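You operate a simulated robot arm through the tools that you are given. There is no shell and no other tool.

The job below is to be done with a simulated two-armed robot. You get a single attempt, and the scene is never put back.

JOB
Run station two as the switch test card says, then switch off.
Fine: hang lead 2 on posts 2 before the power goes on; set strokes and speed from the card.
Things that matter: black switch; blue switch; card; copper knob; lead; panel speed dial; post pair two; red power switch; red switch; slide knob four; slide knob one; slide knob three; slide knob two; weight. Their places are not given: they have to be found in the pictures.

Only the result counts: the job must be done as asked and must still hold three seconds after the hand-in. Knocking over, shifting, dropping, spilling or breaking anything else fails it.

ROBOT AND FRAMES
Two 6-joint arms with two-finger parallel grippers on one trunk that stands fixed in place. Base frame: the origin is at the foot of the trunk, x ahead of it, y to its left, z up. Units: m, rad, N and s.
The left shoulder is at [0.05, 0.17, 1.322], the right one opposite. Each reaches about 1.092 m from its shoulder. Payload 1.57 kg a hand.
The TCP of each hand is the grasp point between the finger pads, 0.03 m short of the fingertips. In the tool frame z runs along the fingers and y along their closing line. The gripper opens to 0.08 m. The fingers are 0.017 m wide and 0.012 m thick; the gripper's body (0.04 by 0.082 m) begins 0.08 m behind the TCP.
Orientation is that of the tool frame in the base frame, as a unit quaternion [x, y, z, w]. With the fingers straight down and closing along the base's y, the tool's x points along the base's -x, its y along +y and its z along -z.

CONTROLS
- The arms move only by the tool drive_tool. It takes "left_steps", "right_steps" or both (then of equal length, played together; a hand with none holds still); each is a list that holds one entry, the list of rows, each a list of 7 numbers: the gripper command, from -1 (shut) to 1 (fully open), values between in proportion, then the shift along the base's x, y, z in cm, then the turn, a rotation vector about the base's x, y, z in rad. In form: [[[jaw, tx, ty, tz, ax, ay, az], ...]]. A call has 1 to 20 rows; each row shifts and turns the commanded pose from where the row before left it. Rows are played at 5 a second. More than 0.05 m and 0.15 rad between two rows, or a gripper value outside its range, and nothing of the call is played. A pose out of reach is approached as far as the arm can. The call stops where the force on the tool passes 50 N (or 10 N more than at its start, if that is more) or the arm is blocked; 0.2 s more then pass. Each finger travels about 0.045 m/s and halts on what it meets, pressing with about 43 N; the grip force reading is that of the motor and also rises with nothing between the fingers. The clock runs only during rows and for 0.2 s after the last one: add rows that do not move to give the fingers time. It gives the time, the measured TCP pose, the force on the tool (base axes), the opening and the grip force at its end, in the units of the frame above (readings bear some noise), with the torque about the TCP (base axes, N m) and any sound that the robot's microphone picked up.
- Cameras (640 x 400 px; columns grow to the right, rows downward): "scene" is now at [0.03, -0.0526, 1.9102]; the picture's right is [-0.63, -0.78, 0.00], its down [-0.54, 0.44, -0.72] and it looks along [0.56, -0.45, -0.69] (base axes); focal length 311 px, centre (320, 200). "left" rides on the left gripper at [0.072, 0.007, -0.122] in its tool frame; the picture's right is [-0.09, 1.00, 0.00], its down [-0.84, -0.08, -0.54] and it looks along [-0.54, -0.05, 0.84] (tool axes); focal length 238 px, centre (320, 200). "right" rides on the right gripper at [0.072, -0.007, -0.122] in its tool frame; the picture's right is [0.09, 1.00, 0.00], its down [-0.84, 0.08, -0.54] and it looks along [-0.54, 0.05, 0.84] (tool axes); focal length 238 px, centre (320, 200).
- grab_frame(camera): a new picture of that camera. No time passes.
- lift_body(by): slides the trunk up (or, below 0, down) by that many m; the arms and the scene camera ride with it, the base frame stays. It gives what a move gives, with no picture.
- head_to(pan, tilt): turns the head with the scene camera to pan (to the left, within 1.501 rad either way) and tilt (down, from -0.506 to 1.204), counted from straight ahead of the robot. It gives what a move gives.
- point_at(camera, pixels): for up to 12 pixels [column, row] of the newest picture of that camera ("zoom" is the newest enlarged one), the place [x, y, z] in the base frame of the surface seen there, good to about 0.002 m, but the place of the scene camera against the robot may be out by one fixed shift of up to 0.025 m in any direction. No time passes.
- enlarge(camera, box): a new picture of the part [left, top, right, bottom] of that camera's present view, enlarged. No time passes.
- hand_in(): hands the job in; it is judged then, once.

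Leave the grippers open and the arms clear of the work at the hand-in unless told otherwise.

The tools are called after ">>>" as name(argument=value, ...) on one line, values as JSON. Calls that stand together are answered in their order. drive_tool: Moves the arms, as the interface text tells. Its arguments: {"type":"object","properties":{"left_steps":{"type":"array"},"right_steps":{"type":"array"}},"required":[]} The other tools are called the same way: lift_body (by) moves the trunk up or down; head_to (pan, tilt) turns the head that bears the scene camera; grab_frame (camera) takes a picture; point_at (camera, pixels) gives the place of the surface under pixels of a picture; enlarge (camera, box) takes an enlarged picture of a part of a camera's view; hand_in () hands the job in.

At the start:

```text
time: 0.0
left_ee_pos: [0.7894, -0.1474, 1.2119]
left_orientation: [0.0, 1.0, 0.0, 0.0]
left_contact_force: [-0.3, 0.4, -0.3]
left_torque: [0.0, -0.03, 0.01]
left_opening: 0.0799
left_finger_force: 0.0
right_ee_pos: [0.4376, -0.5343, 1.2119]
right_orientation: [0.0, 1.0, 0.001, 0.0]
right_contact_force: [0.2, 0.0, -0.1]
right_torque: [0.0, 0.02, 0.01]
right_opening: 0.0801
right_finger_force: 0.0
trunk travel left (down, up): [-0.937, 0.033]
head pan, tilt (commanded): [-0.681, 0.764]
```

scene: 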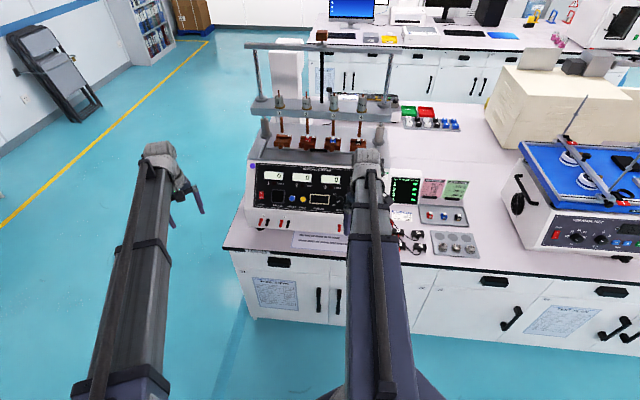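
right: 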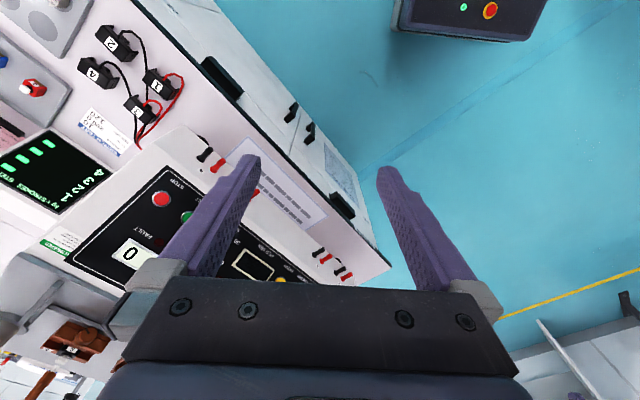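
left: 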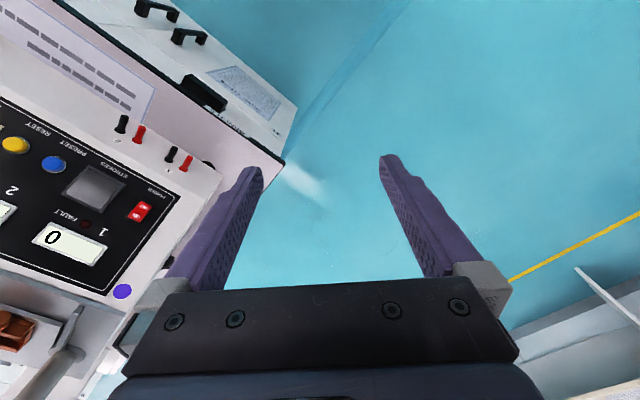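

I see a test bench with a panel, leads, and a switch test machine at about scene (310,150). I'll take enlarged pictures of the main areas first.

>>> enlarge(camera="scene", box=[220, 30, 420, 155])

>>> enlarge(camera="scene", box=[220, 140, 380, 240])

>>> enlarge(camera="scene", box=[360, 160, 500, 260])

>>> enlarge(camera="right", box=[0, 0, 240, 180])

```text
3.20 times, centred on (320, 92) of scene
```

zoom: 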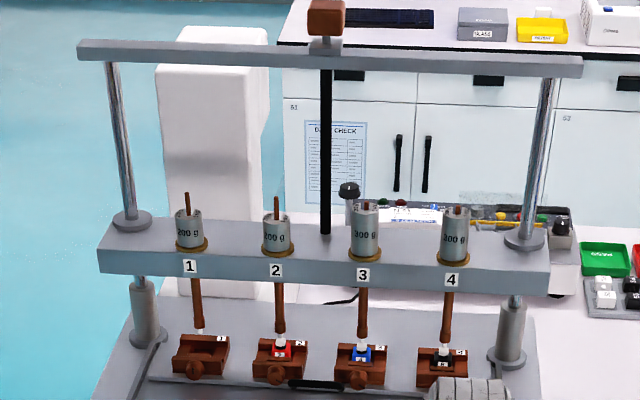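

```text
4.00 times, centred on (300, 190) of scene
```

zoom: 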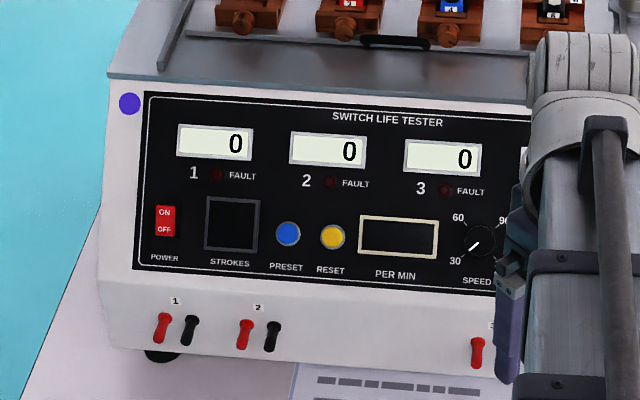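

```text
4.00 times, centred on (430, 210) of scene
```

zoom: 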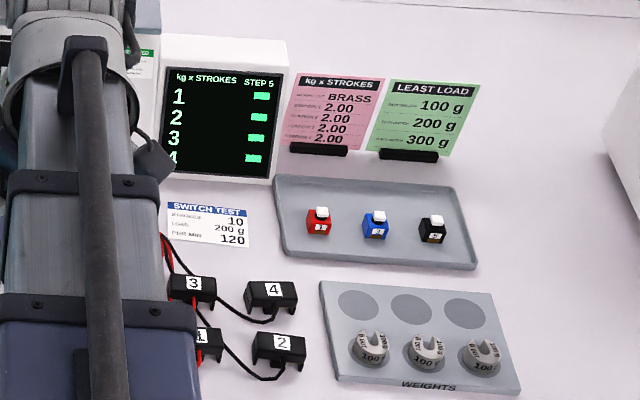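

```text
2.22 times, centred on (120, 90) of right
```

zoom: 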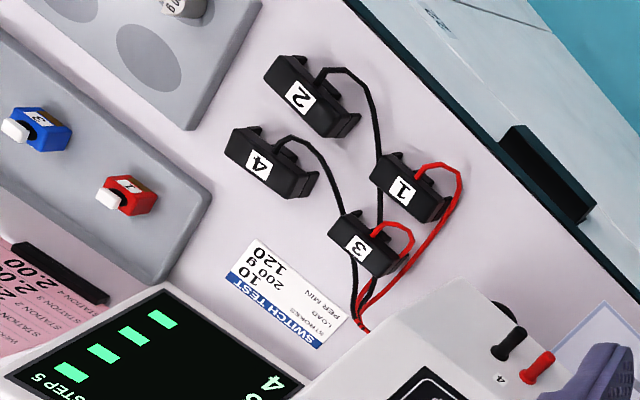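

The test card seems to read Strokes 10, Load 200 g, Per min 120. I'll enlarge the cards much more to read every line.

>>> enlarge(camera="scene", box=[398, 208, 424, 224])

>>> enlarge(camera="scene", box=[396, 174, 484, 206])

>>> enlarge(camera="right", box=[75, 85, 140, 135])

>>> enlarge(camera="scene", box=[290, 225, 350, 255])

>>> enlarge(camera="left", box=[0, 0, 240, 150])

>>> enlarge(camera="right", box=[180, 130, 400, 290])

```text
16.00 times, centred on (411, 216) of scene
```

zoom: 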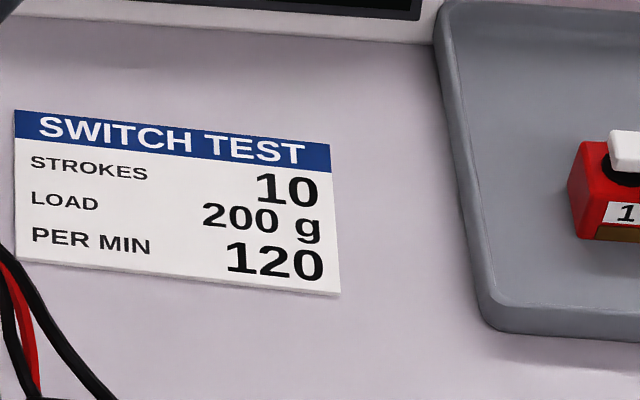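

```text
7.27 times, centred on (440, 190) of scene
```

zoom: 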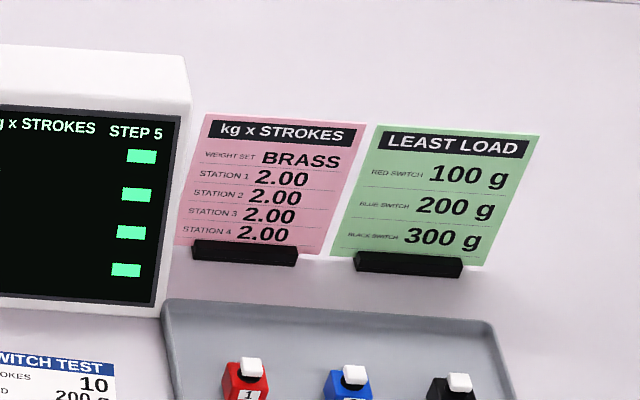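

```text
8.00 times, centred on (108, 110) of right
```

zoom: 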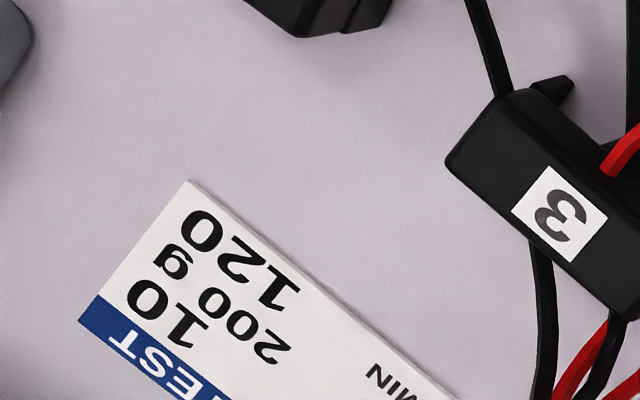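

```text
10.67 times, centred on (320, 240) of scene
```

zoom: 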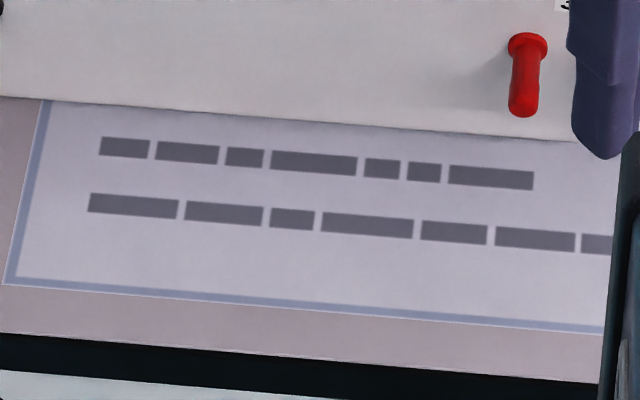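

```text
2.67 times, centred on (120, 75) of left
```

zoom: 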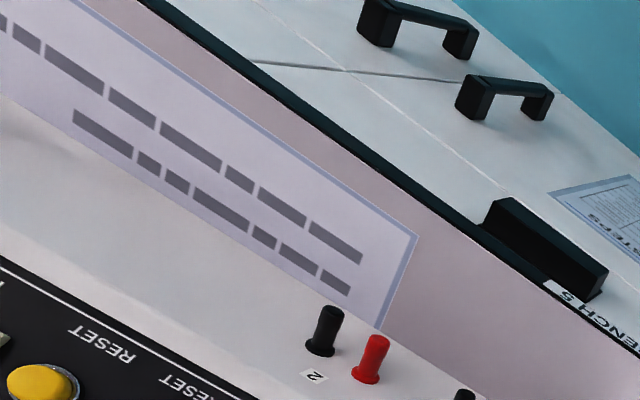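

```text
2.50 times, centred on (290, 210) of right
```

zoom: 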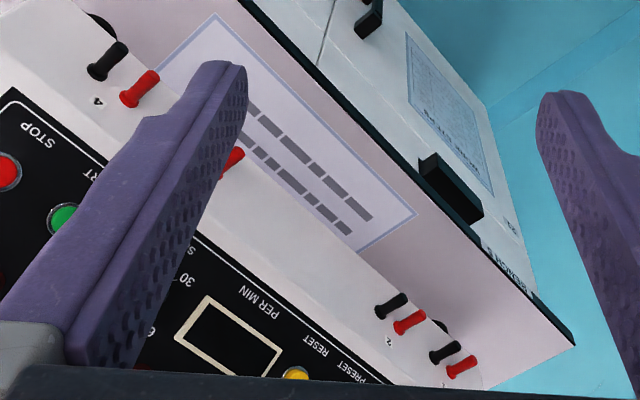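

Now I'll measure where things lie: the scene picture's panel, posts, leads, slides and bench edge.

>>> point_at(camera="scene", pixels=[[261, 195], [292, 198], [303, 199], [281, 223], [288, 224], [262, 222], [339, 200], [430, 262], [411, 216], [323, 35], [282, 142], [308, 143]])

>>> point_at(camera="left", pixels=[[120, 125], [138, 133], [170, 155], [186, 163], [54, 164], [140, 211], [95, 188], [15, 145], [122, 291], [280, 160], [60, 235], [150, 95]])

>>> point_at(camera="right", pixels=[[112, 36], [96, 72], [155, 85], [135, 108], [105, 130], [160, 198], [185, 215], [203, 153], [217, 165], [60, 165], [340, 253], [323, 253]])

```text
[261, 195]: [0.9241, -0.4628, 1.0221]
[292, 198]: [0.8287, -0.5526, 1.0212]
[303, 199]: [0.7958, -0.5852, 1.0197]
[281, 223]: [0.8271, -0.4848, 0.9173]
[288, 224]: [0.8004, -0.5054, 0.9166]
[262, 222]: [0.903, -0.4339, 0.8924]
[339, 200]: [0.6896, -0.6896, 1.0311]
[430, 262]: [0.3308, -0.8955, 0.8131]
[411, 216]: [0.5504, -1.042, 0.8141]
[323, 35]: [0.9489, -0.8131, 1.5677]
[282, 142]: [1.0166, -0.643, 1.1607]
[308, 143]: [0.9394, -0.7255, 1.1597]
```

```text
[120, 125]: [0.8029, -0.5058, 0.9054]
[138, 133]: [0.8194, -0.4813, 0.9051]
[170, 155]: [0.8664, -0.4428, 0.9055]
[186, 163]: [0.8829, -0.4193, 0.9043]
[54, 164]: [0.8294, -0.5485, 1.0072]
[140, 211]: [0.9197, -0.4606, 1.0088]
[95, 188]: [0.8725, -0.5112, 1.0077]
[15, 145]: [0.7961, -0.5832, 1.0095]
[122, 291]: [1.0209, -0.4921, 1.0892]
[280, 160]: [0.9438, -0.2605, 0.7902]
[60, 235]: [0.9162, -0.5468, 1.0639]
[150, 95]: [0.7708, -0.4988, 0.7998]
```

```text
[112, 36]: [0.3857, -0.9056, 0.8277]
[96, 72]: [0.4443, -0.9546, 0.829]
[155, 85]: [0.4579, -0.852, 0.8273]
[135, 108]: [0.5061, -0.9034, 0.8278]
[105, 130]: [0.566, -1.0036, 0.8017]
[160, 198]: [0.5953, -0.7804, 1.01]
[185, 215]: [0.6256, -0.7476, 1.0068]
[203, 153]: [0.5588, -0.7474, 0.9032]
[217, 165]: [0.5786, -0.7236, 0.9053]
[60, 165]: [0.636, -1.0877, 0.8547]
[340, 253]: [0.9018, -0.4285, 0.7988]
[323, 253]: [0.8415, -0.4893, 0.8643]
```

The bench runs at 45° and the scene camera reads about 13 mm too high against the hand cameras. Now I zoom into the stations and weights to see what is mounted.

>>> enlarge(camera="scene", box=[268, 85, 328, 125])

>>> enlarge(camera="scene", box=[322, 85, 382, 125])

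>>> enlarge(camera="scene", box=[265, 115, 325, 155])

>>> enlarge(camera="scene", box=[315, 115, 375, 155])

>>> enlarge(camera="scene", box=[425, 225, 495, 265])

>>> enlarge(camera="scene", box=[310, 90, 470, 140])

```text
10.00 times, centred on (298, 105) of scene
```

zoom: 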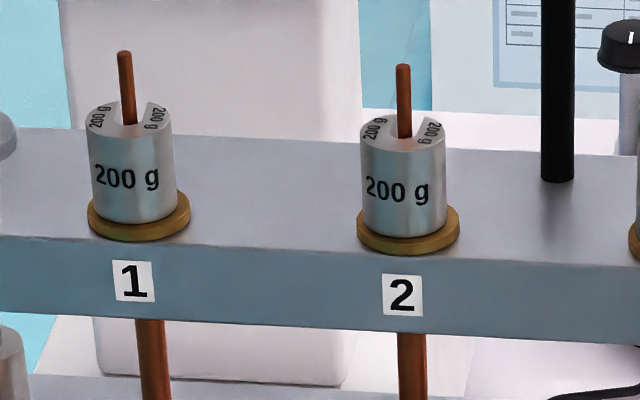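

```text
10.00 times, centred on (352, 105) of scene
```

zoom: 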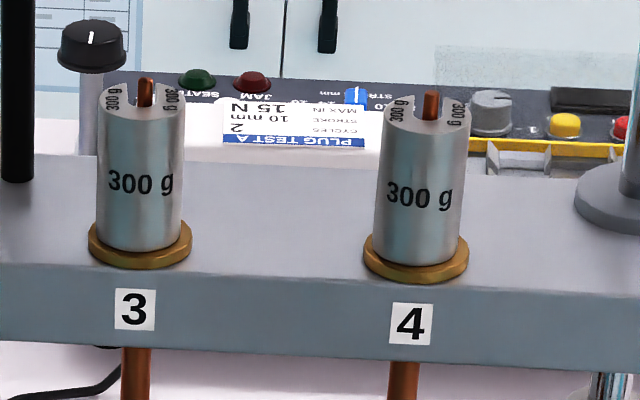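

```text
10.00 times, centred on (295, 135) of scene
```

zoom: 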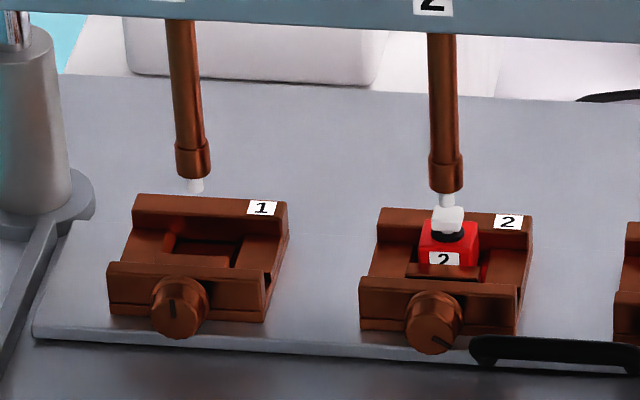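

```text
10.00 times, centred on (345, 135) of scene
```

zoom: 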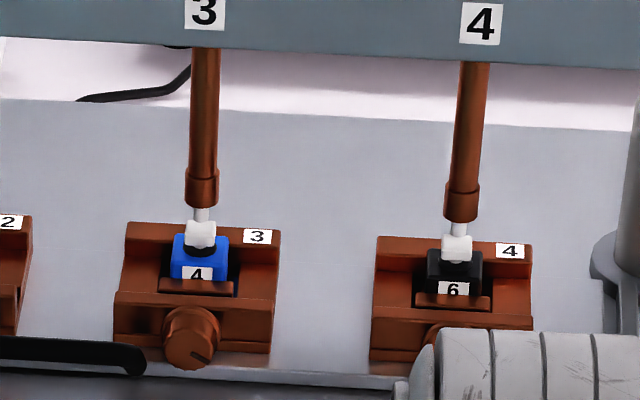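

```text
9.14 times, centred on (460, 245) of scene
```

zoom: 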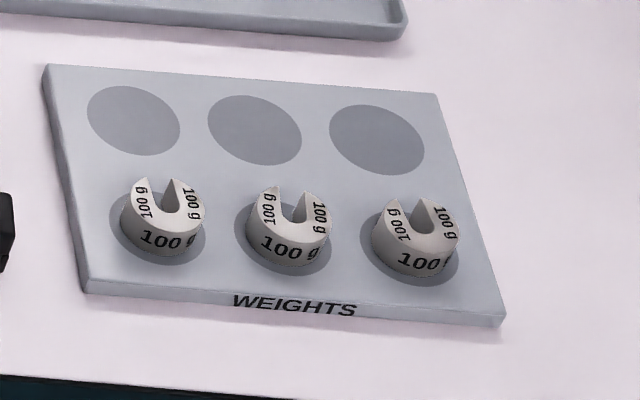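

```text
4.00 times, centred on (390, 115) of scene
```

zoom: 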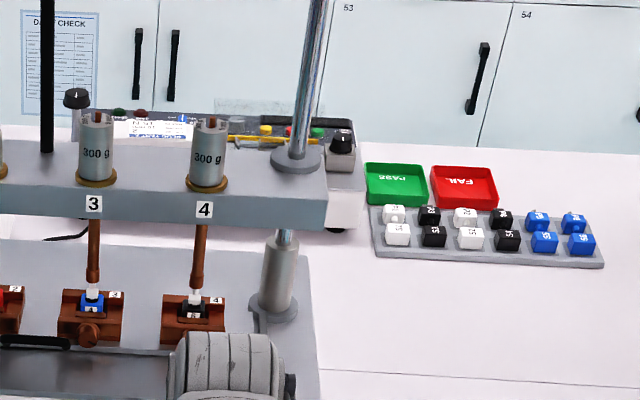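

The card reads: strokes 10, load 200 g, per min 120. Station 2 holds red switch number 2 with a 200 g weight. The right arm hides the right part of the panel, so I'll move it right over the leads, turned to face the bench.

>>> drive_tool(right_steps=[[[1, -1.9, -3.9, -1.4, 0, 0, -0.0982], [1, -1.9, -3.9, -1.4, 0, 0, -0.0982], [1, -1.9, -3.9, -1.4, 0, 0, -0.0982], [1, -1.9, -3.9, -1.4, 0, 0, -0.0982], [1, -1.9, -3.9, -1.4, 0, 0, -0.0982], [1, -1.9, -3.9, -1.4, 0, 0, -0.0982], [1, -1.9, -3.9, -1.4, 0, 0, -0.0982], [1, -1.9, -3.9, -1.4, 0, 0, -0.0982]]])

>>> grab_frame(camera="scene")

>>> grab_frame(camera="right")

```text
time: 1.8
left_ee_pos: [0.7888, -0.1473, 1.2132]
left_orientation: [0.0, 1.0, 0.001, 0.001]
left_contact_force: [0.1, -0.5, -0.8]
left_torque: [-0.01, 0.04, 0.0]
left_opening: 0.0801
left_finger_force: 0.1
right_ee_pos: [0.284, -0.8472, 1.2123]
right_orientation: [0.384, 0.923, 0.0, 0.0]
right_contact_force: [-0.6, -0.4, 0.2]
right_torque: [-0.03, -0.02, -0.03]
right_opening: 0.0801
right_finger_force: 0.1
right hand out of reach, approached as far as the arm can: row 1, 2, 3, 4, 5, 6, 7, 8
trunk travel left (down, up): [-0.937, 0.033]
head pan, tilt (commanded): [-0.681, 0.764]
```

```text
taken
```

scene: 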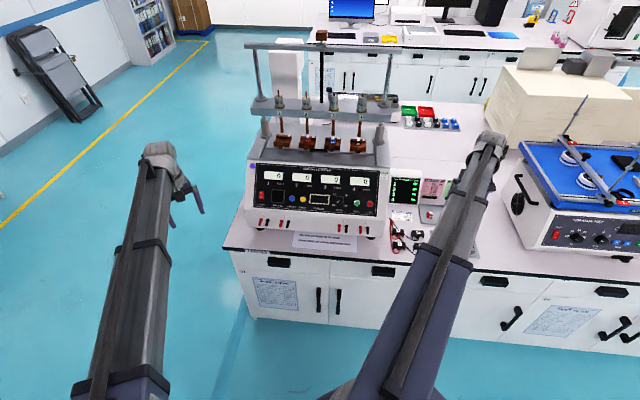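

```text
taken
```

right: 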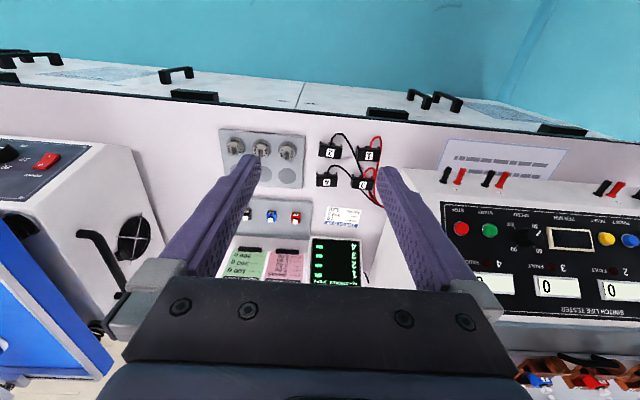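

The hand kept its height (z 1.212), so lowering will need the trunk. The panel is now free; I zoom in on its right half and on the leads.

>>> enlarge(camera="scene", box=[300, 155, 400, 217])

>>> enlarge(camera="scene", box=[240, 150, 340, 212])

>>> enlarge(camera="right", box=[310, 125, 390, 195])

>>> enlarge(camera="right", box=[440, 190, 640, 310])

>>> enlarge(camera="scene", box=[380, 170, 430, 205])

>>> enlarge(camera="scene", box=[240, 205, 400, 260])

```text
6.40 times, centred on (350, 186) of scene
```

zoom: 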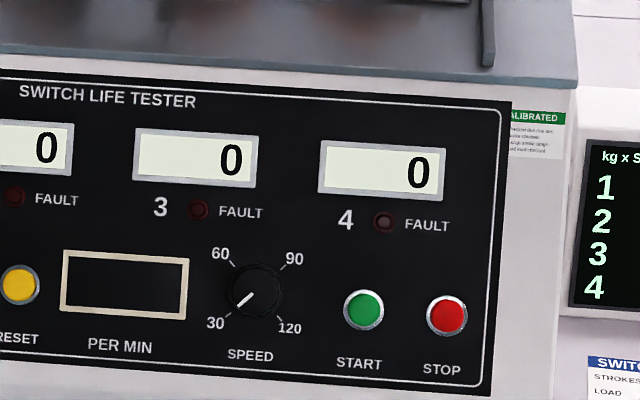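

```text
6.40 times, centred on (290, 181) of scene
```

zoom: 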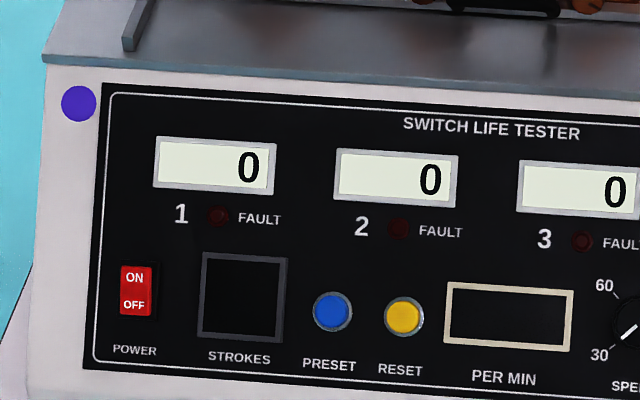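

```text
5.71 times, centred on (350, 160) of right
```

zoom: 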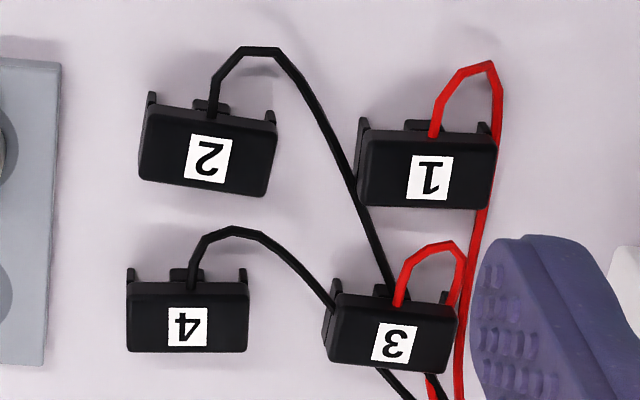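

```text
3.20 times, centred on (540, 250) of right
```

zoom: 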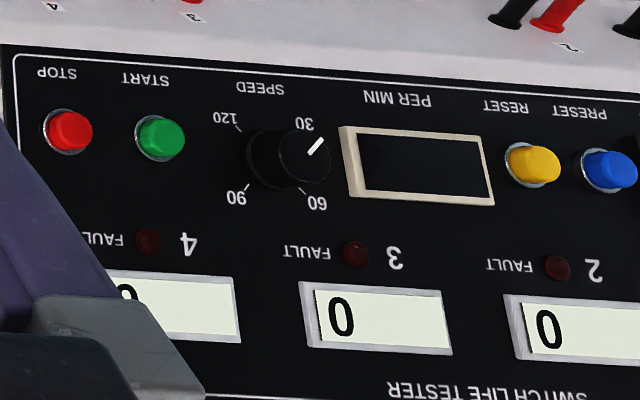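

```text
11.43 times, centred on (405, 188) of scene
```

zoom: 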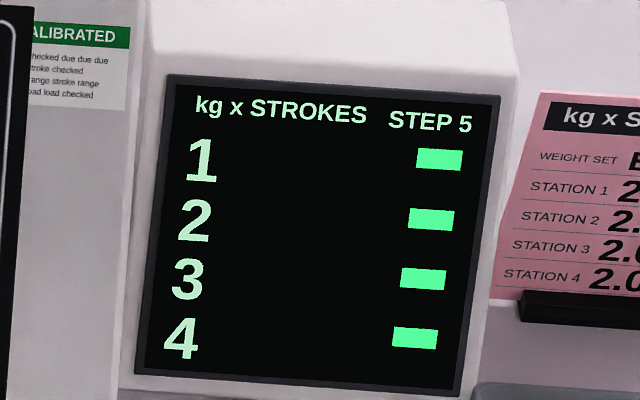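

```text
4.00 times, centred on (320, 232) of scene
```

zoom: 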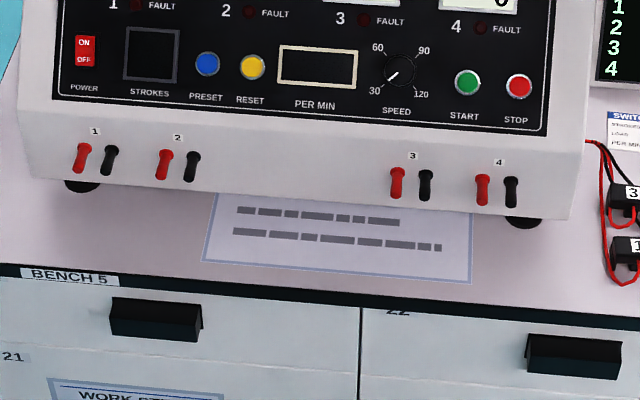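

The panel reads POWER, STROKES (dark), PRESET, RESET, PER MIN, SPEED (at 30), START, STOP. Now I check all four slide knobs and the top block once more.

>>> enlarge(camera="scene", box=[268, 125, 328, 160])

>>> enlarge(camera="scene", box=[320, 125, 380, 160])

>>> enlarge(camera="scene", box=[240, 20, 400, 120])

>>> enlarge(camera="right", box=[510, 340, 640, 400])

```text
10.67 times, centred on (298, 142) of scene
```

zoom: 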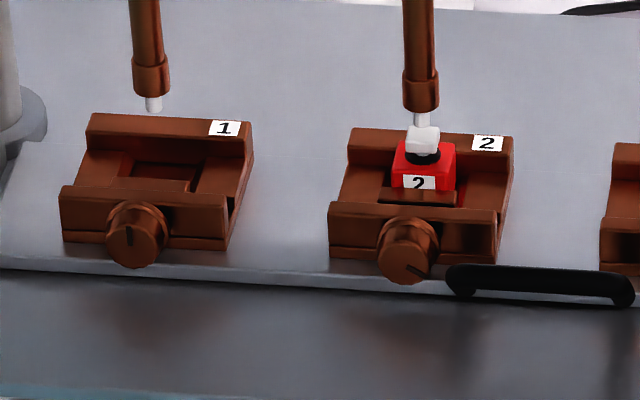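

```text
10.67 times, centred on (350, 142) of scene
```

zoom: 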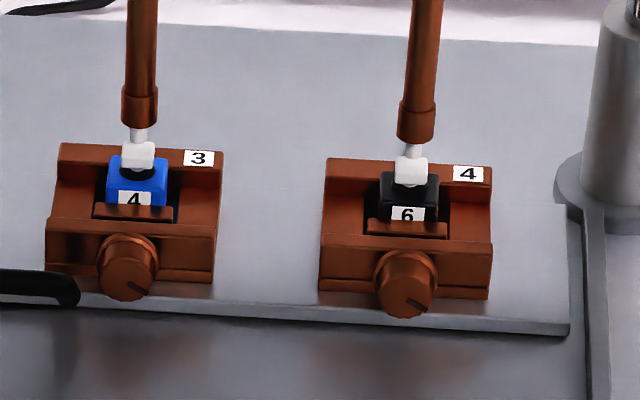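

```text
4.00 times, centred on (320, 70) of scene
```

zoom: 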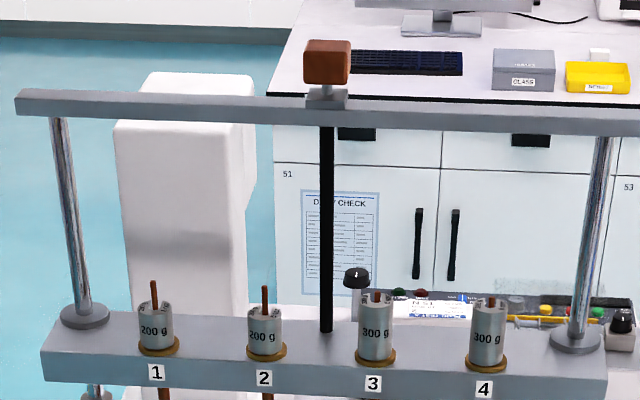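

```text
4.92 times, centred on (575, 370) of right
```

zoom: 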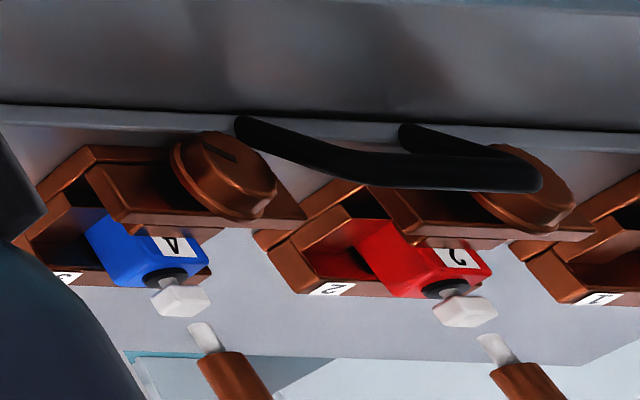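

Knob 1's mark points up (station empty) and knobs 2, 3 and 4 all point lower right, so station 2 looks clamped. Next I lower the trunk 0.25 m so the hands come down to working height; both hands are clear of anything below.

>>> lift_body(by=-0.2)

>>> grab_frame(camera="scene")

>>> grab_frame(camera="right")

>>> grab_frame(camera="left")

```text
time: 4.0
left_ee_pos: [0.7893, -0.1475, 1.0113]
left_orientation: [0.0, 1.0, 0.0, 0.0]
left_contact_force: [-0.4, -0.1, 0.2]
left_torque: [-0.03, -0.04, -0.01]
left_opening: 0.08
left_finger_force: 0.0
right_ee_pos: [0.285, -0.8449, 1.0111]
right_orientation: [0.384, 0.924, 0.0, 0.001]
right_contact_force: [-1.1, 0.4, 0.8]
right_torque: [-0.03, 0.03, -0.01]
right_opening: 0.0802
right_finger_force: 0.0
trunk travel left (down, up): [-0.737, 0.233]
head pan, tilt (commanded): [-0.681, 0.764]
```

```text
taken
```

scene: 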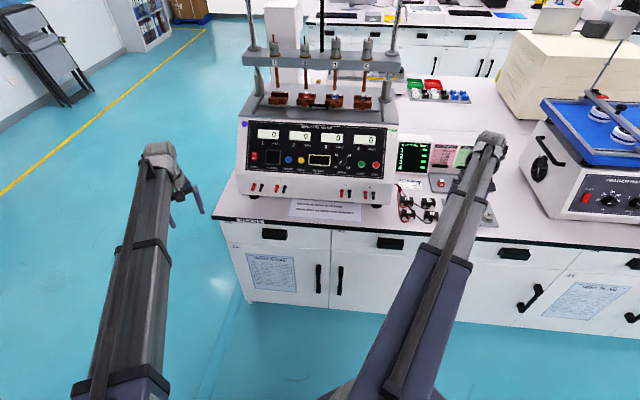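

```text
taken
```

right: 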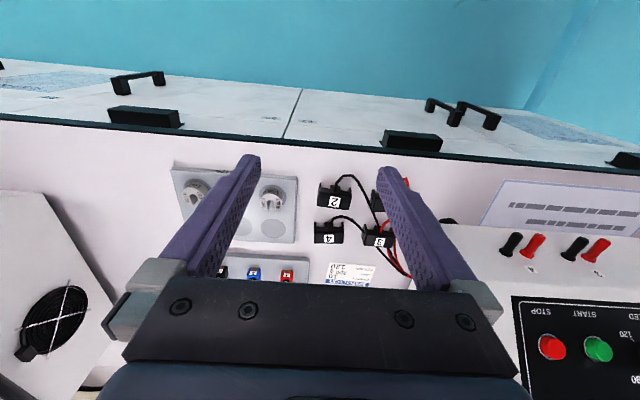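

```text
taken
```

left: 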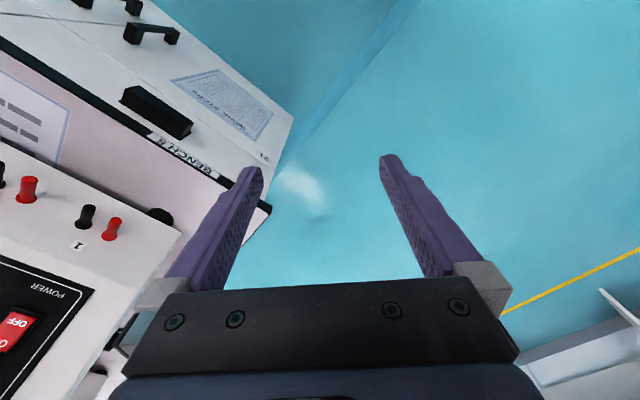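

Both hands are now at z≈1.01. In the right picture lead 2 sits near (334,200). I zoom in to see its shape and measure it, and look at posts 2.

>>> enlarge(camera="right", box=[305, 165, 415, 255])

>>> point_at(camera="zoom", pixels=[[165, 217], [80, 190], [260, 220], [85, 110], [240, 120], [160, 130], [200, 60], [160, 250], [70, 240], [245, 260], [400, 300], [130, 330]])

>>> enlarge(camera="right", box=[490, 170, 640, 280])

>>> enlarge(camera="left", box=[0, 140, 180, 260])

```text
4.44 times, centred on (360, 210) of right
```

zoom: 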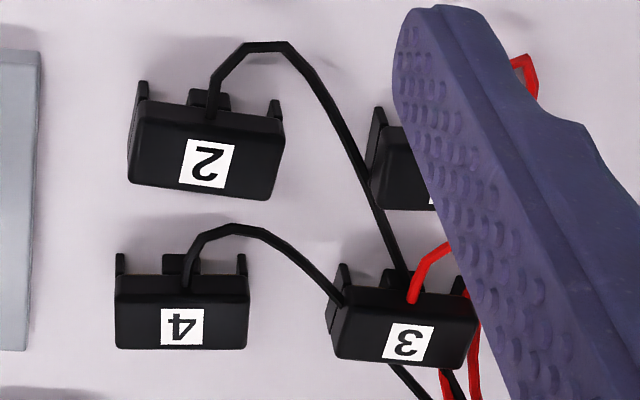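

```text
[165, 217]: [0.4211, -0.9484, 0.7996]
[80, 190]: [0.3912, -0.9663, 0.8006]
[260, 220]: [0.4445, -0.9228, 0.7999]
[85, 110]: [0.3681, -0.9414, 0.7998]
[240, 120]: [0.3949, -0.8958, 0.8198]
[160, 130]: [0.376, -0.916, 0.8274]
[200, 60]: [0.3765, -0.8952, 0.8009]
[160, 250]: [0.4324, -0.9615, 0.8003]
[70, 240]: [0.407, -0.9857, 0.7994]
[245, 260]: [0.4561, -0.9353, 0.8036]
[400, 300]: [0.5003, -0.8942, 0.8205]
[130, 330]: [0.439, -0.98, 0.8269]
```

```text
3.64 times, centred on (565, 225) of right
```

zoom: 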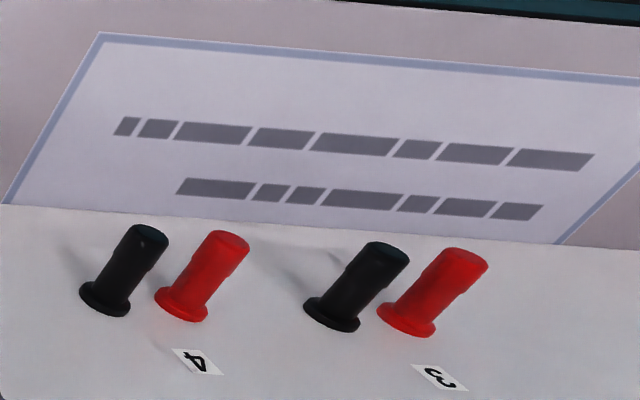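

```text
3.33 times, centred on (90, 200) of left
```

zoom: 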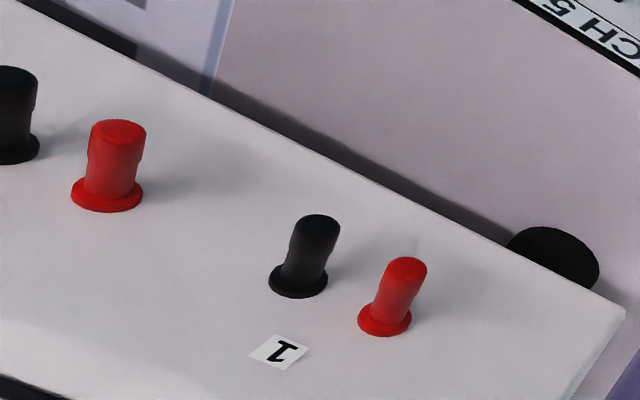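

I look at the leads from the robot's side through the scene camera to see which face takes the posts.

>>> enlarge(camera="scene", box=[390, 180, 450, 225])

>>> enlarge(camera="scene", box=[420, 195, 444, 213])

>>> enlarge(camera="scene", box=[236, 170, 306, 215])

>>> enlarge(camera="right", box=[310, 165, 365, 210])

```text
8.89 times, centred on (420, 202) of scene
```

zoom: 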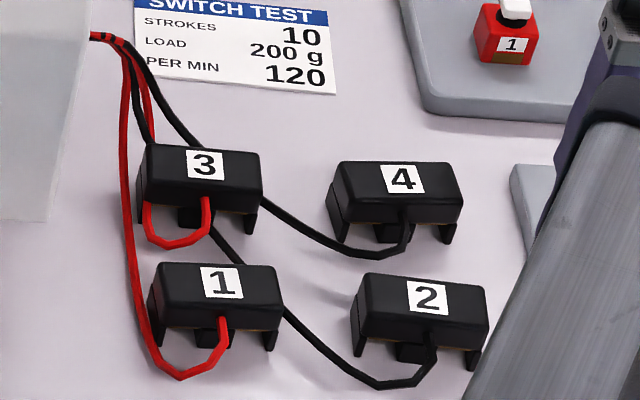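

```text
16.00 times, centred on (432, 204) of scene
```

zoom: 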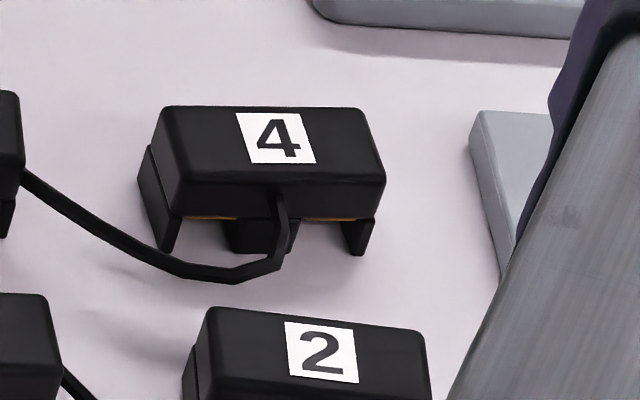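

```text
8.89 times, centred on (271, 192) of scene
```

zoom: 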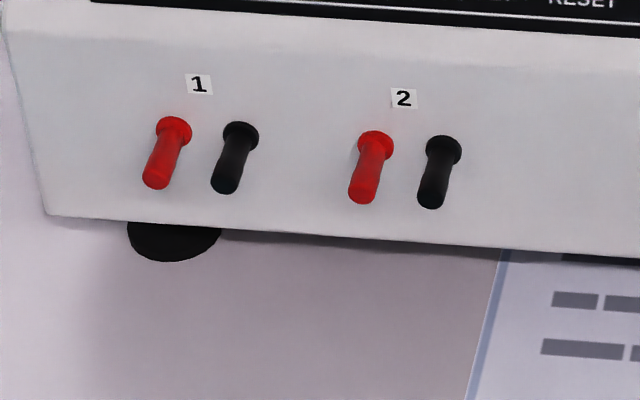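

```text
8.89 times, centred on (338, 188) of right
```

zoom: 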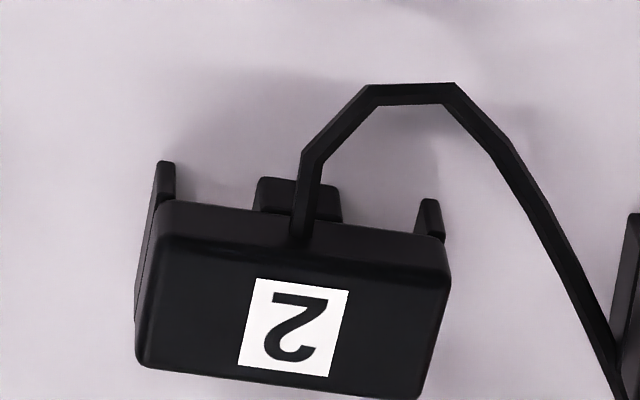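

Each lead is a saddle with three fins under it and two slots between with brass contacts, to sit over a pair of posts from above. I measure lead 2's corners in the newest zoom.

>>> point_at(camera="zoom", pixels=[[175, 215], [435, 250], [418, 385], [150, 350], [166, 168], [428, 205], [262, 185], [335, 192], [290, 330], [300, 235], [140, 300], [320, 150]])

>>> enlarge(camera="left", box=[0, 150, 90, 210])

```text
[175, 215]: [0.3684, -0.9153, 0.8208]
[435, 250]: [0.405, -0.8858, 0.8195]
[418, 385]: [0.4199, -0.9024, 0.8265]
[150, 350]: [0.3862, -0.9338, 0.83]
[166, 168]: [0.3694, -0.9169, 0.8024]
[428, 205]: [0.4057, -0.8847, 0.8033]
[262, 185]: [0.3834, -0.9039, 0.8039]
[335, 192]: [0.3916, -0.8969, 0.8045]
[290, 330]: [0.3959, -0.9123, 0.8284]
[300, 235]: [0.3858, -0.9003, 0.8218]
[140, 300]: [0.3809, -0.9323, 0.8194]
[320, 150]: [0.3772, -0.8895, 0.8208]
```

```text
6.67 times, centred on (45, 180) of left
```

zoom: 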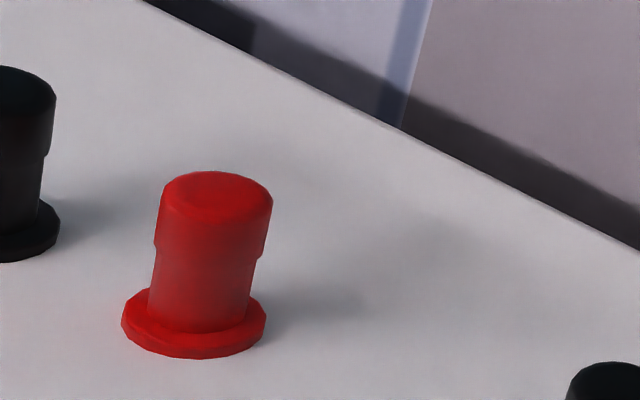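

I measure red post 2's tip, shank and collar and the skirt around it in this zoom.

>>> point_at(camera="zoom", pixels=[[215, 185], [210, 210], [205, 250], [200, 290], [195, 325], [190, 352], [140, 320], [400, 370], [100, 380], [300, 100], [380, 140], [30, 85]])

>>> enlarge(camera="right", box=[495, 220, 620, 280])

>>> point_at(camera="zoom", pixels=[[85, 100], [65, 140], [30, 190], [195, 105], [165, 150], [130, 210], [380, 120], [350, 165], [470, 125], [430, 175], [150, 290], [500, 60]])

```text
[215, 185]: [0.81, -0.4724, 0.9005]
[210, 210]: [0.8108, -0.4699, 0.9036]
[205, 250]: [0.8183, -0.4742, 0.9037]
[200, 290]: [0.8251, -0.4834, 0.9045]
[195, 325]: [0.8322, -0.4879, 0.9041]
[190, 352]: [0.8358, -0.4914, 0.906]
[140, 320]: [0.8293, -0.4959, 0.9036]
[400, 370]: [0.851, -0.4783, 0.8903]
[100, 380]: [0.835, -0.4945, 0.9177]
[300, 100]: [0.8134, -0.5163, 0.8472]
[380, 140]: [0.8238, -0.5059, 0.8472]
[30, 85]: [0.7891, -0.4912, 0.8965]
```

```text
5.12 times, centred on (558, 250) of right
```

zoom: 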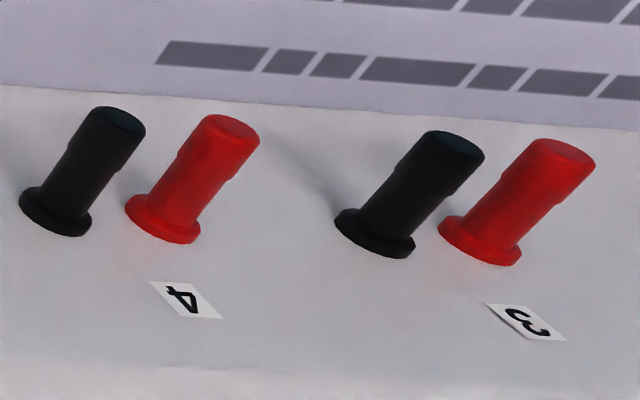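

```text
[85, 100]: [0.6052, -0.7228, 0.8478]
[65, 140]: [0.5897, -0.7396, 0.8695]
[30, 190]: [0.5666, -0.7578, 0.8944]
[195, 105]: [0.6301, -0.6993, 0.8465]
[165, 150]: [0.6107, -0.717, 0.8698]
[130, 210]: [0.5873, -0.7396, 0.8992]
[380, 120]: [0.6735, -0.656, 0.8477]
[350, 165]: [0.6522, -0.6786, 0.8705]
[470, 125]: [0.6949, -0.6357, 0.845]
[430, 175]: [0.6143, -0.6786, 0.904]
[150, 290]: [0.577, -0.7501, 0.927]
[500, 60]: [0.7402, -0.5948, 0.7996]
```

The posts are horizontal (tops at z≈0.904, tips at about 0.033 m out from an upright skirt), so lead 2 can be lowered straight down onto them. I move the left arm off to the left out of the way, and give the right hand one still row to see its commanded pose.

>>> drive_tool(left_steps=[[[1, -2.4, 4.1, 0, 0, 0, 0], [1, -2.4, 4.1, 0, 0, 0, 0], [1, -2.4, 4.1, 0, 0, 0, 0], [1, -2.4, 4.1, 0, 0, 0, 0], [1, -2.4, 4.1, 0, 0, 0, 0], [1, -2.4, 4.1, 0, 0, 0, 0], [1, -2.4, 4.1, 0, 0, 0, 0], [1, -2.4, 4.1, 0, 0, 0, 0], [1, -2.4, 4.1, 0, 0, 0, 0], [1, -2.4, 4.1, 0, 0, 0, 0]]])

>>> drive_tool(right_steps=[[[1, 0, 0, 0, 0, 0, 0], [1, 0, 0, -2, 0, 0, 0]]])

```text
time: 6.2
left_ee_pos: [0.5505, 0.2612, 1.0122]
left_orientation: [0.0, 1.0, 0.0, -0.001]
left_contact_force: [-0.2, 1.2, -0.4]
left_torque: [0.01, 0.03, 0.0]
left_opening: 0.0799
left_finger_force: 0.1
right_ee_pos: [0.2849, -0.8474, 1.0125]
right_orientation: [0.384, 0.923, 0.0, -0.001]
right_contact_force: [-0.6, 0.8, 1.0]
right_torque: [-0.01, 0.01, 0.01]
right_opening: 0.0802
right_finger_force: 0.2
trunk travel left (down, up): [-0.737, 0.233]
head pan, tilt (commanded): [-0.681, 0.764]
```

```text
time: 6.8
left_ee_pos: [0.5512, 0.2616, 1.0122]
left_orientation: [0.0, 1.0, 0.0, 0.001]
left_contact_force: [0.2, -0.5, -1.1]
left_torque: [-0.02, 0.02, -0.01]
left_opening: 0.0801
left_finger_force: 0.1
right_ee_pos: [0.2844, -0.8466, 1.0124]
right_orientation: [0.383, 0.924, -0.001, -0.001]
right_contact_force: [-0.6, 0.6, -0.5]
right_torque: [-0.01, 0.0, 0.0]
right_opening: 0.08
right_finger_force: 0.0
right hand out of reach, approached as far as the arm can: row 2
trunk travel left (down, up): [-0.737, 0.233]
head pan, tilt (commanded): [-0.681, 0.764]
```

The hand cannot go below about 0.11 m under shoulder height while pointing down, so the trunk must drop further. First I move the right hand over lead 2 at about (0.395,-0.909) while raising it 12 cm, and turn it slightly to match the lead.

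>>> drive_tool(right_steps=[[[1, 2.2, -1.25, 2.4, 0, 0, -0.0132], [1, 2.2, -1.25, 2.4, 0, 0, -0.0132], [1, 2.2, -1.25, 2.4, 0, 0, -0.0132], [1, 2.2, -1.25, 2.4, 0, 0, -0.0132], [1, 2.2, -1.25, 2.4, 0, 0, -0.0132]]])

>>> lift_body(by=-0.22)

>>> grab_frame(camera="scene")

>>> grab_frame(camera="right")

```text
time: 8.0
left_ee_pos: [0.5502, 0.2604, 1.0128]
left_orientation: [0.0, 1.0, 0.001, 0.001]
left_contact_force: [-0.2, -1.0, -0.4]
left_torque: [0.0, 0.02, -0.03]
left_opening: 0.0799
left_finger_force: 0.0
right_ee_pos: [0.3955, -0.9086, 1.0116]
right_orientation: [0.413, 0.911, 0.0, 0.0]
right_contact_force: [-1.0, -0.4, 0.8]
right_torque: [-0.05, -0.02, -0.01]
right_opening: 0.0799
right_finger_force: 0.0
right hand out of reach, approached as far as the arm can: row 1, 2, 3, 4, 5
trunk travel left (down, up): [-0.737, 0.233]
head pan, tilt (commanded): [-0.681, 0.764]
```

```text
time: 9.7
left_ee_pos: [0.5509, 0.2619, 0.827]
left_orientation: [0.0, 1.0, -0.001, 0.0]
left_contact_force: [0.7, 0.3, 0.8]
left_torque: [0.02, 0.01, 0.0]
left_opening: 0.08
left_finger_force: 0.0
right_ee_pos: [0.3938, -0.907, 0.8295]
right_orientation: [0.414, 0.91, -0.001, 0.001]
right_contact_force: [-1.4, 5.4, 28.7]
right_torque: [0.26, 0.32, -0.19]
right_opening: 0.0797
right_finger_force: 0.1
trunk travel left (down, up): [-0.552, 0.418]
head pan, tilt (commanded): [-0.681, 0.764]
stopped: the force on the tool passed its limit at 703 N (the readings are from after the stop); the commanded pose is now the measured one
```

```text
taken
```

scene: 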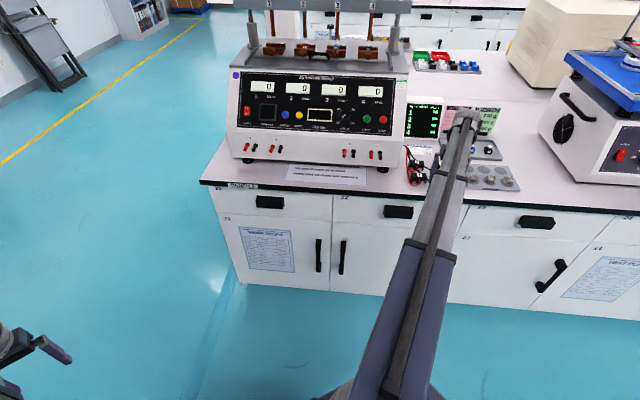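

```text
taken
```

right: 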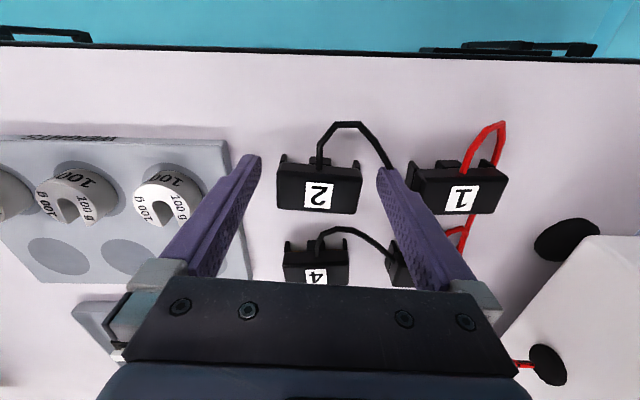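

My mistake: I lowered the trunk before checking that the hand had risen, and the fingertips came onto the bench top on either side of lead 2. I raise the hand 3 cm straight up and check everything around it.

>>> drive_tool(right_steps=[[[1, 0, 0, 1.0, 0, 0, 0], [1, 0, 0, 1.0, 0, 0, 0], [1, 0, 0, 1.0, 0, 0, 0], [1, 0, 0, 0, 0, 0, 0]]])

>>> grab_frame(camera="right")

>>> grab_frame(camera="scene")

```text
time: 10.7
left_ee_pos: [0.5502, 0.263, 0.8283]
left_orientation: [0.001, 1.0, -0.002, 0.001]
left_contact_force: [-0.1, 0.1, 0.0]
left_torque: [0.04, 0.02, -0.03]
left_opening: 0.08
left_finger_force: 0.1
right_ee_pos: [0.3949, -0.9071, 0.8284]
right_orientation: [0.413, 0.911, -0.001, 0.002]
right_contact_force: [-5.7, 14.0, 22.2]
right_torque: [0.43, 0.44, -0.33]
right_opening: 0.0795
right_finger_force: 0.0
right hand out of reach, approached as far as the arm can: row 1, 2, 3
trunk travel left (down, up): [-0.552, 0.418]
head pan, tilt (commanded): [-0.681, 0.764]
```

```text
taken
```

right: 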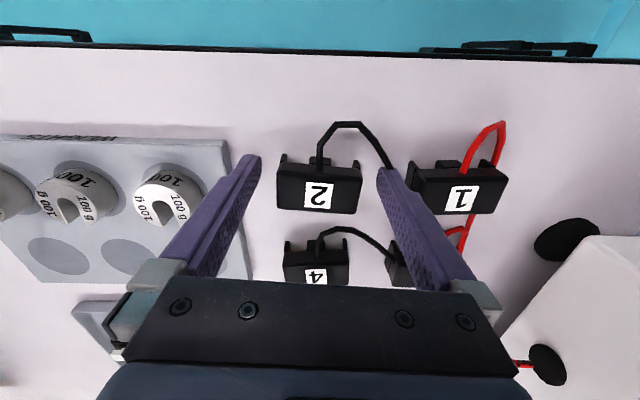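

```text
taken
```

scene: 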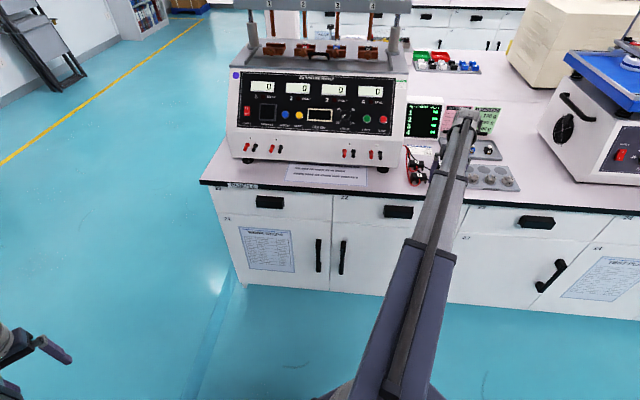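

The hand's height did not change either way; with the fingers straight down, height is set by the trunk alone. I lift the trunk 6 mm to take the fingertips off the bench.

>>> lift_body(by=0.007)

```text
time: 11.3
left_ee_pos: [0.5508, 0.2604, 0.8351]
left_orientation: [0.0, 1.0, -0.001, 0.0]
left_contact_force: [0.2, -0.8, 0.5]
left_torque: [0.01, 0.0, 0.04]
left_opening: 0.0798
left_finger_force: 0.1
right_ee_pos: [0.3967, -0.9101, 0.8334]
right_orientation: [0.413, 0.911, -0.001, 0.002]
right_contact_force: [0.5, -0.1, -0.5]
right_torque: [0.0, -0.01, -0.02]
right_opening: 0.0797
right_finger_force: 0.2
trunk travel left (down, up): [-0.559, 0.411]
head pan, tilt (commanded): [-0.681, 0.764]
```

The hand is free at z 0.8334. I check how lead 2, lead 1 and the weight tray sit around the fingers.

>>> enlarge(camera="right", box=[220, 110, 520, 300])

>>> point_at(camera="zoom", pixels=[[135, 130], [292, 145], [130, 200], [285, 215], [210, 185], [150, 110], [292, 112], [425, 150], [405, 215], [330, 130], [50, 110], [75, 150]])

>>> enlarge(camera="scene", box=[400, 140, 530, 200])

```text
2.11 times, centred on (370, 205) of right
```

zoom: 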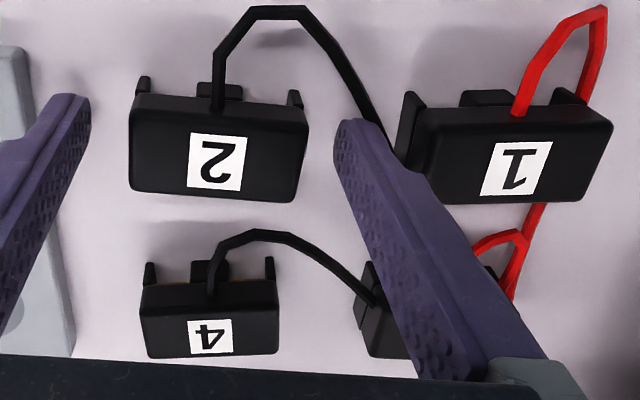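

```text
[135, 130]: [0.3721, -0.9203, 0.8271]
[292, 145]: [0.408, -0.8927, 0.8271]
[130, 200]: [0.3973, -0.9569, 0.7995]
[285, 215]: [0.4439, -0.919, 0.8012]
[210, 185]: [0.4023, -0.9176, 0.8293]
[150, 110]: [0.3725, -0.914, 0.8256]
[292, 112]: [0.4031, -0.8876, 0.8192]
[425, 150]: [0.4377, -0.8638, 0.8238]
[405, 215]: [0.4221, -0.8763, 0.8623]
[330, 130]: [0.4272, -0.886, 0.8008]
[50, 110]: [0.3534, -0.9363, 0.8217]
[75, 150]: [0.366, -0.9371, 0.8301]
```

```text
4.92 times, centred on (465, 170) of scene
```

zoom: 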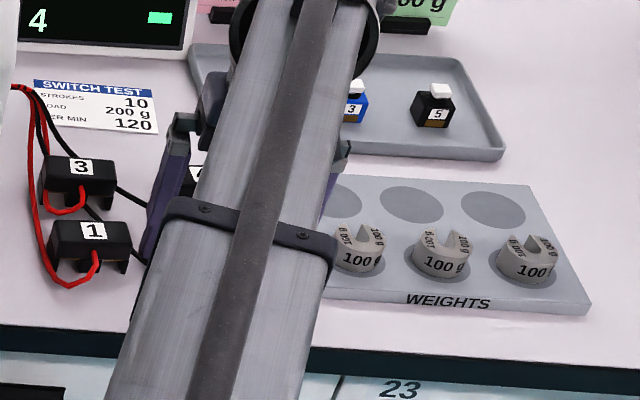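

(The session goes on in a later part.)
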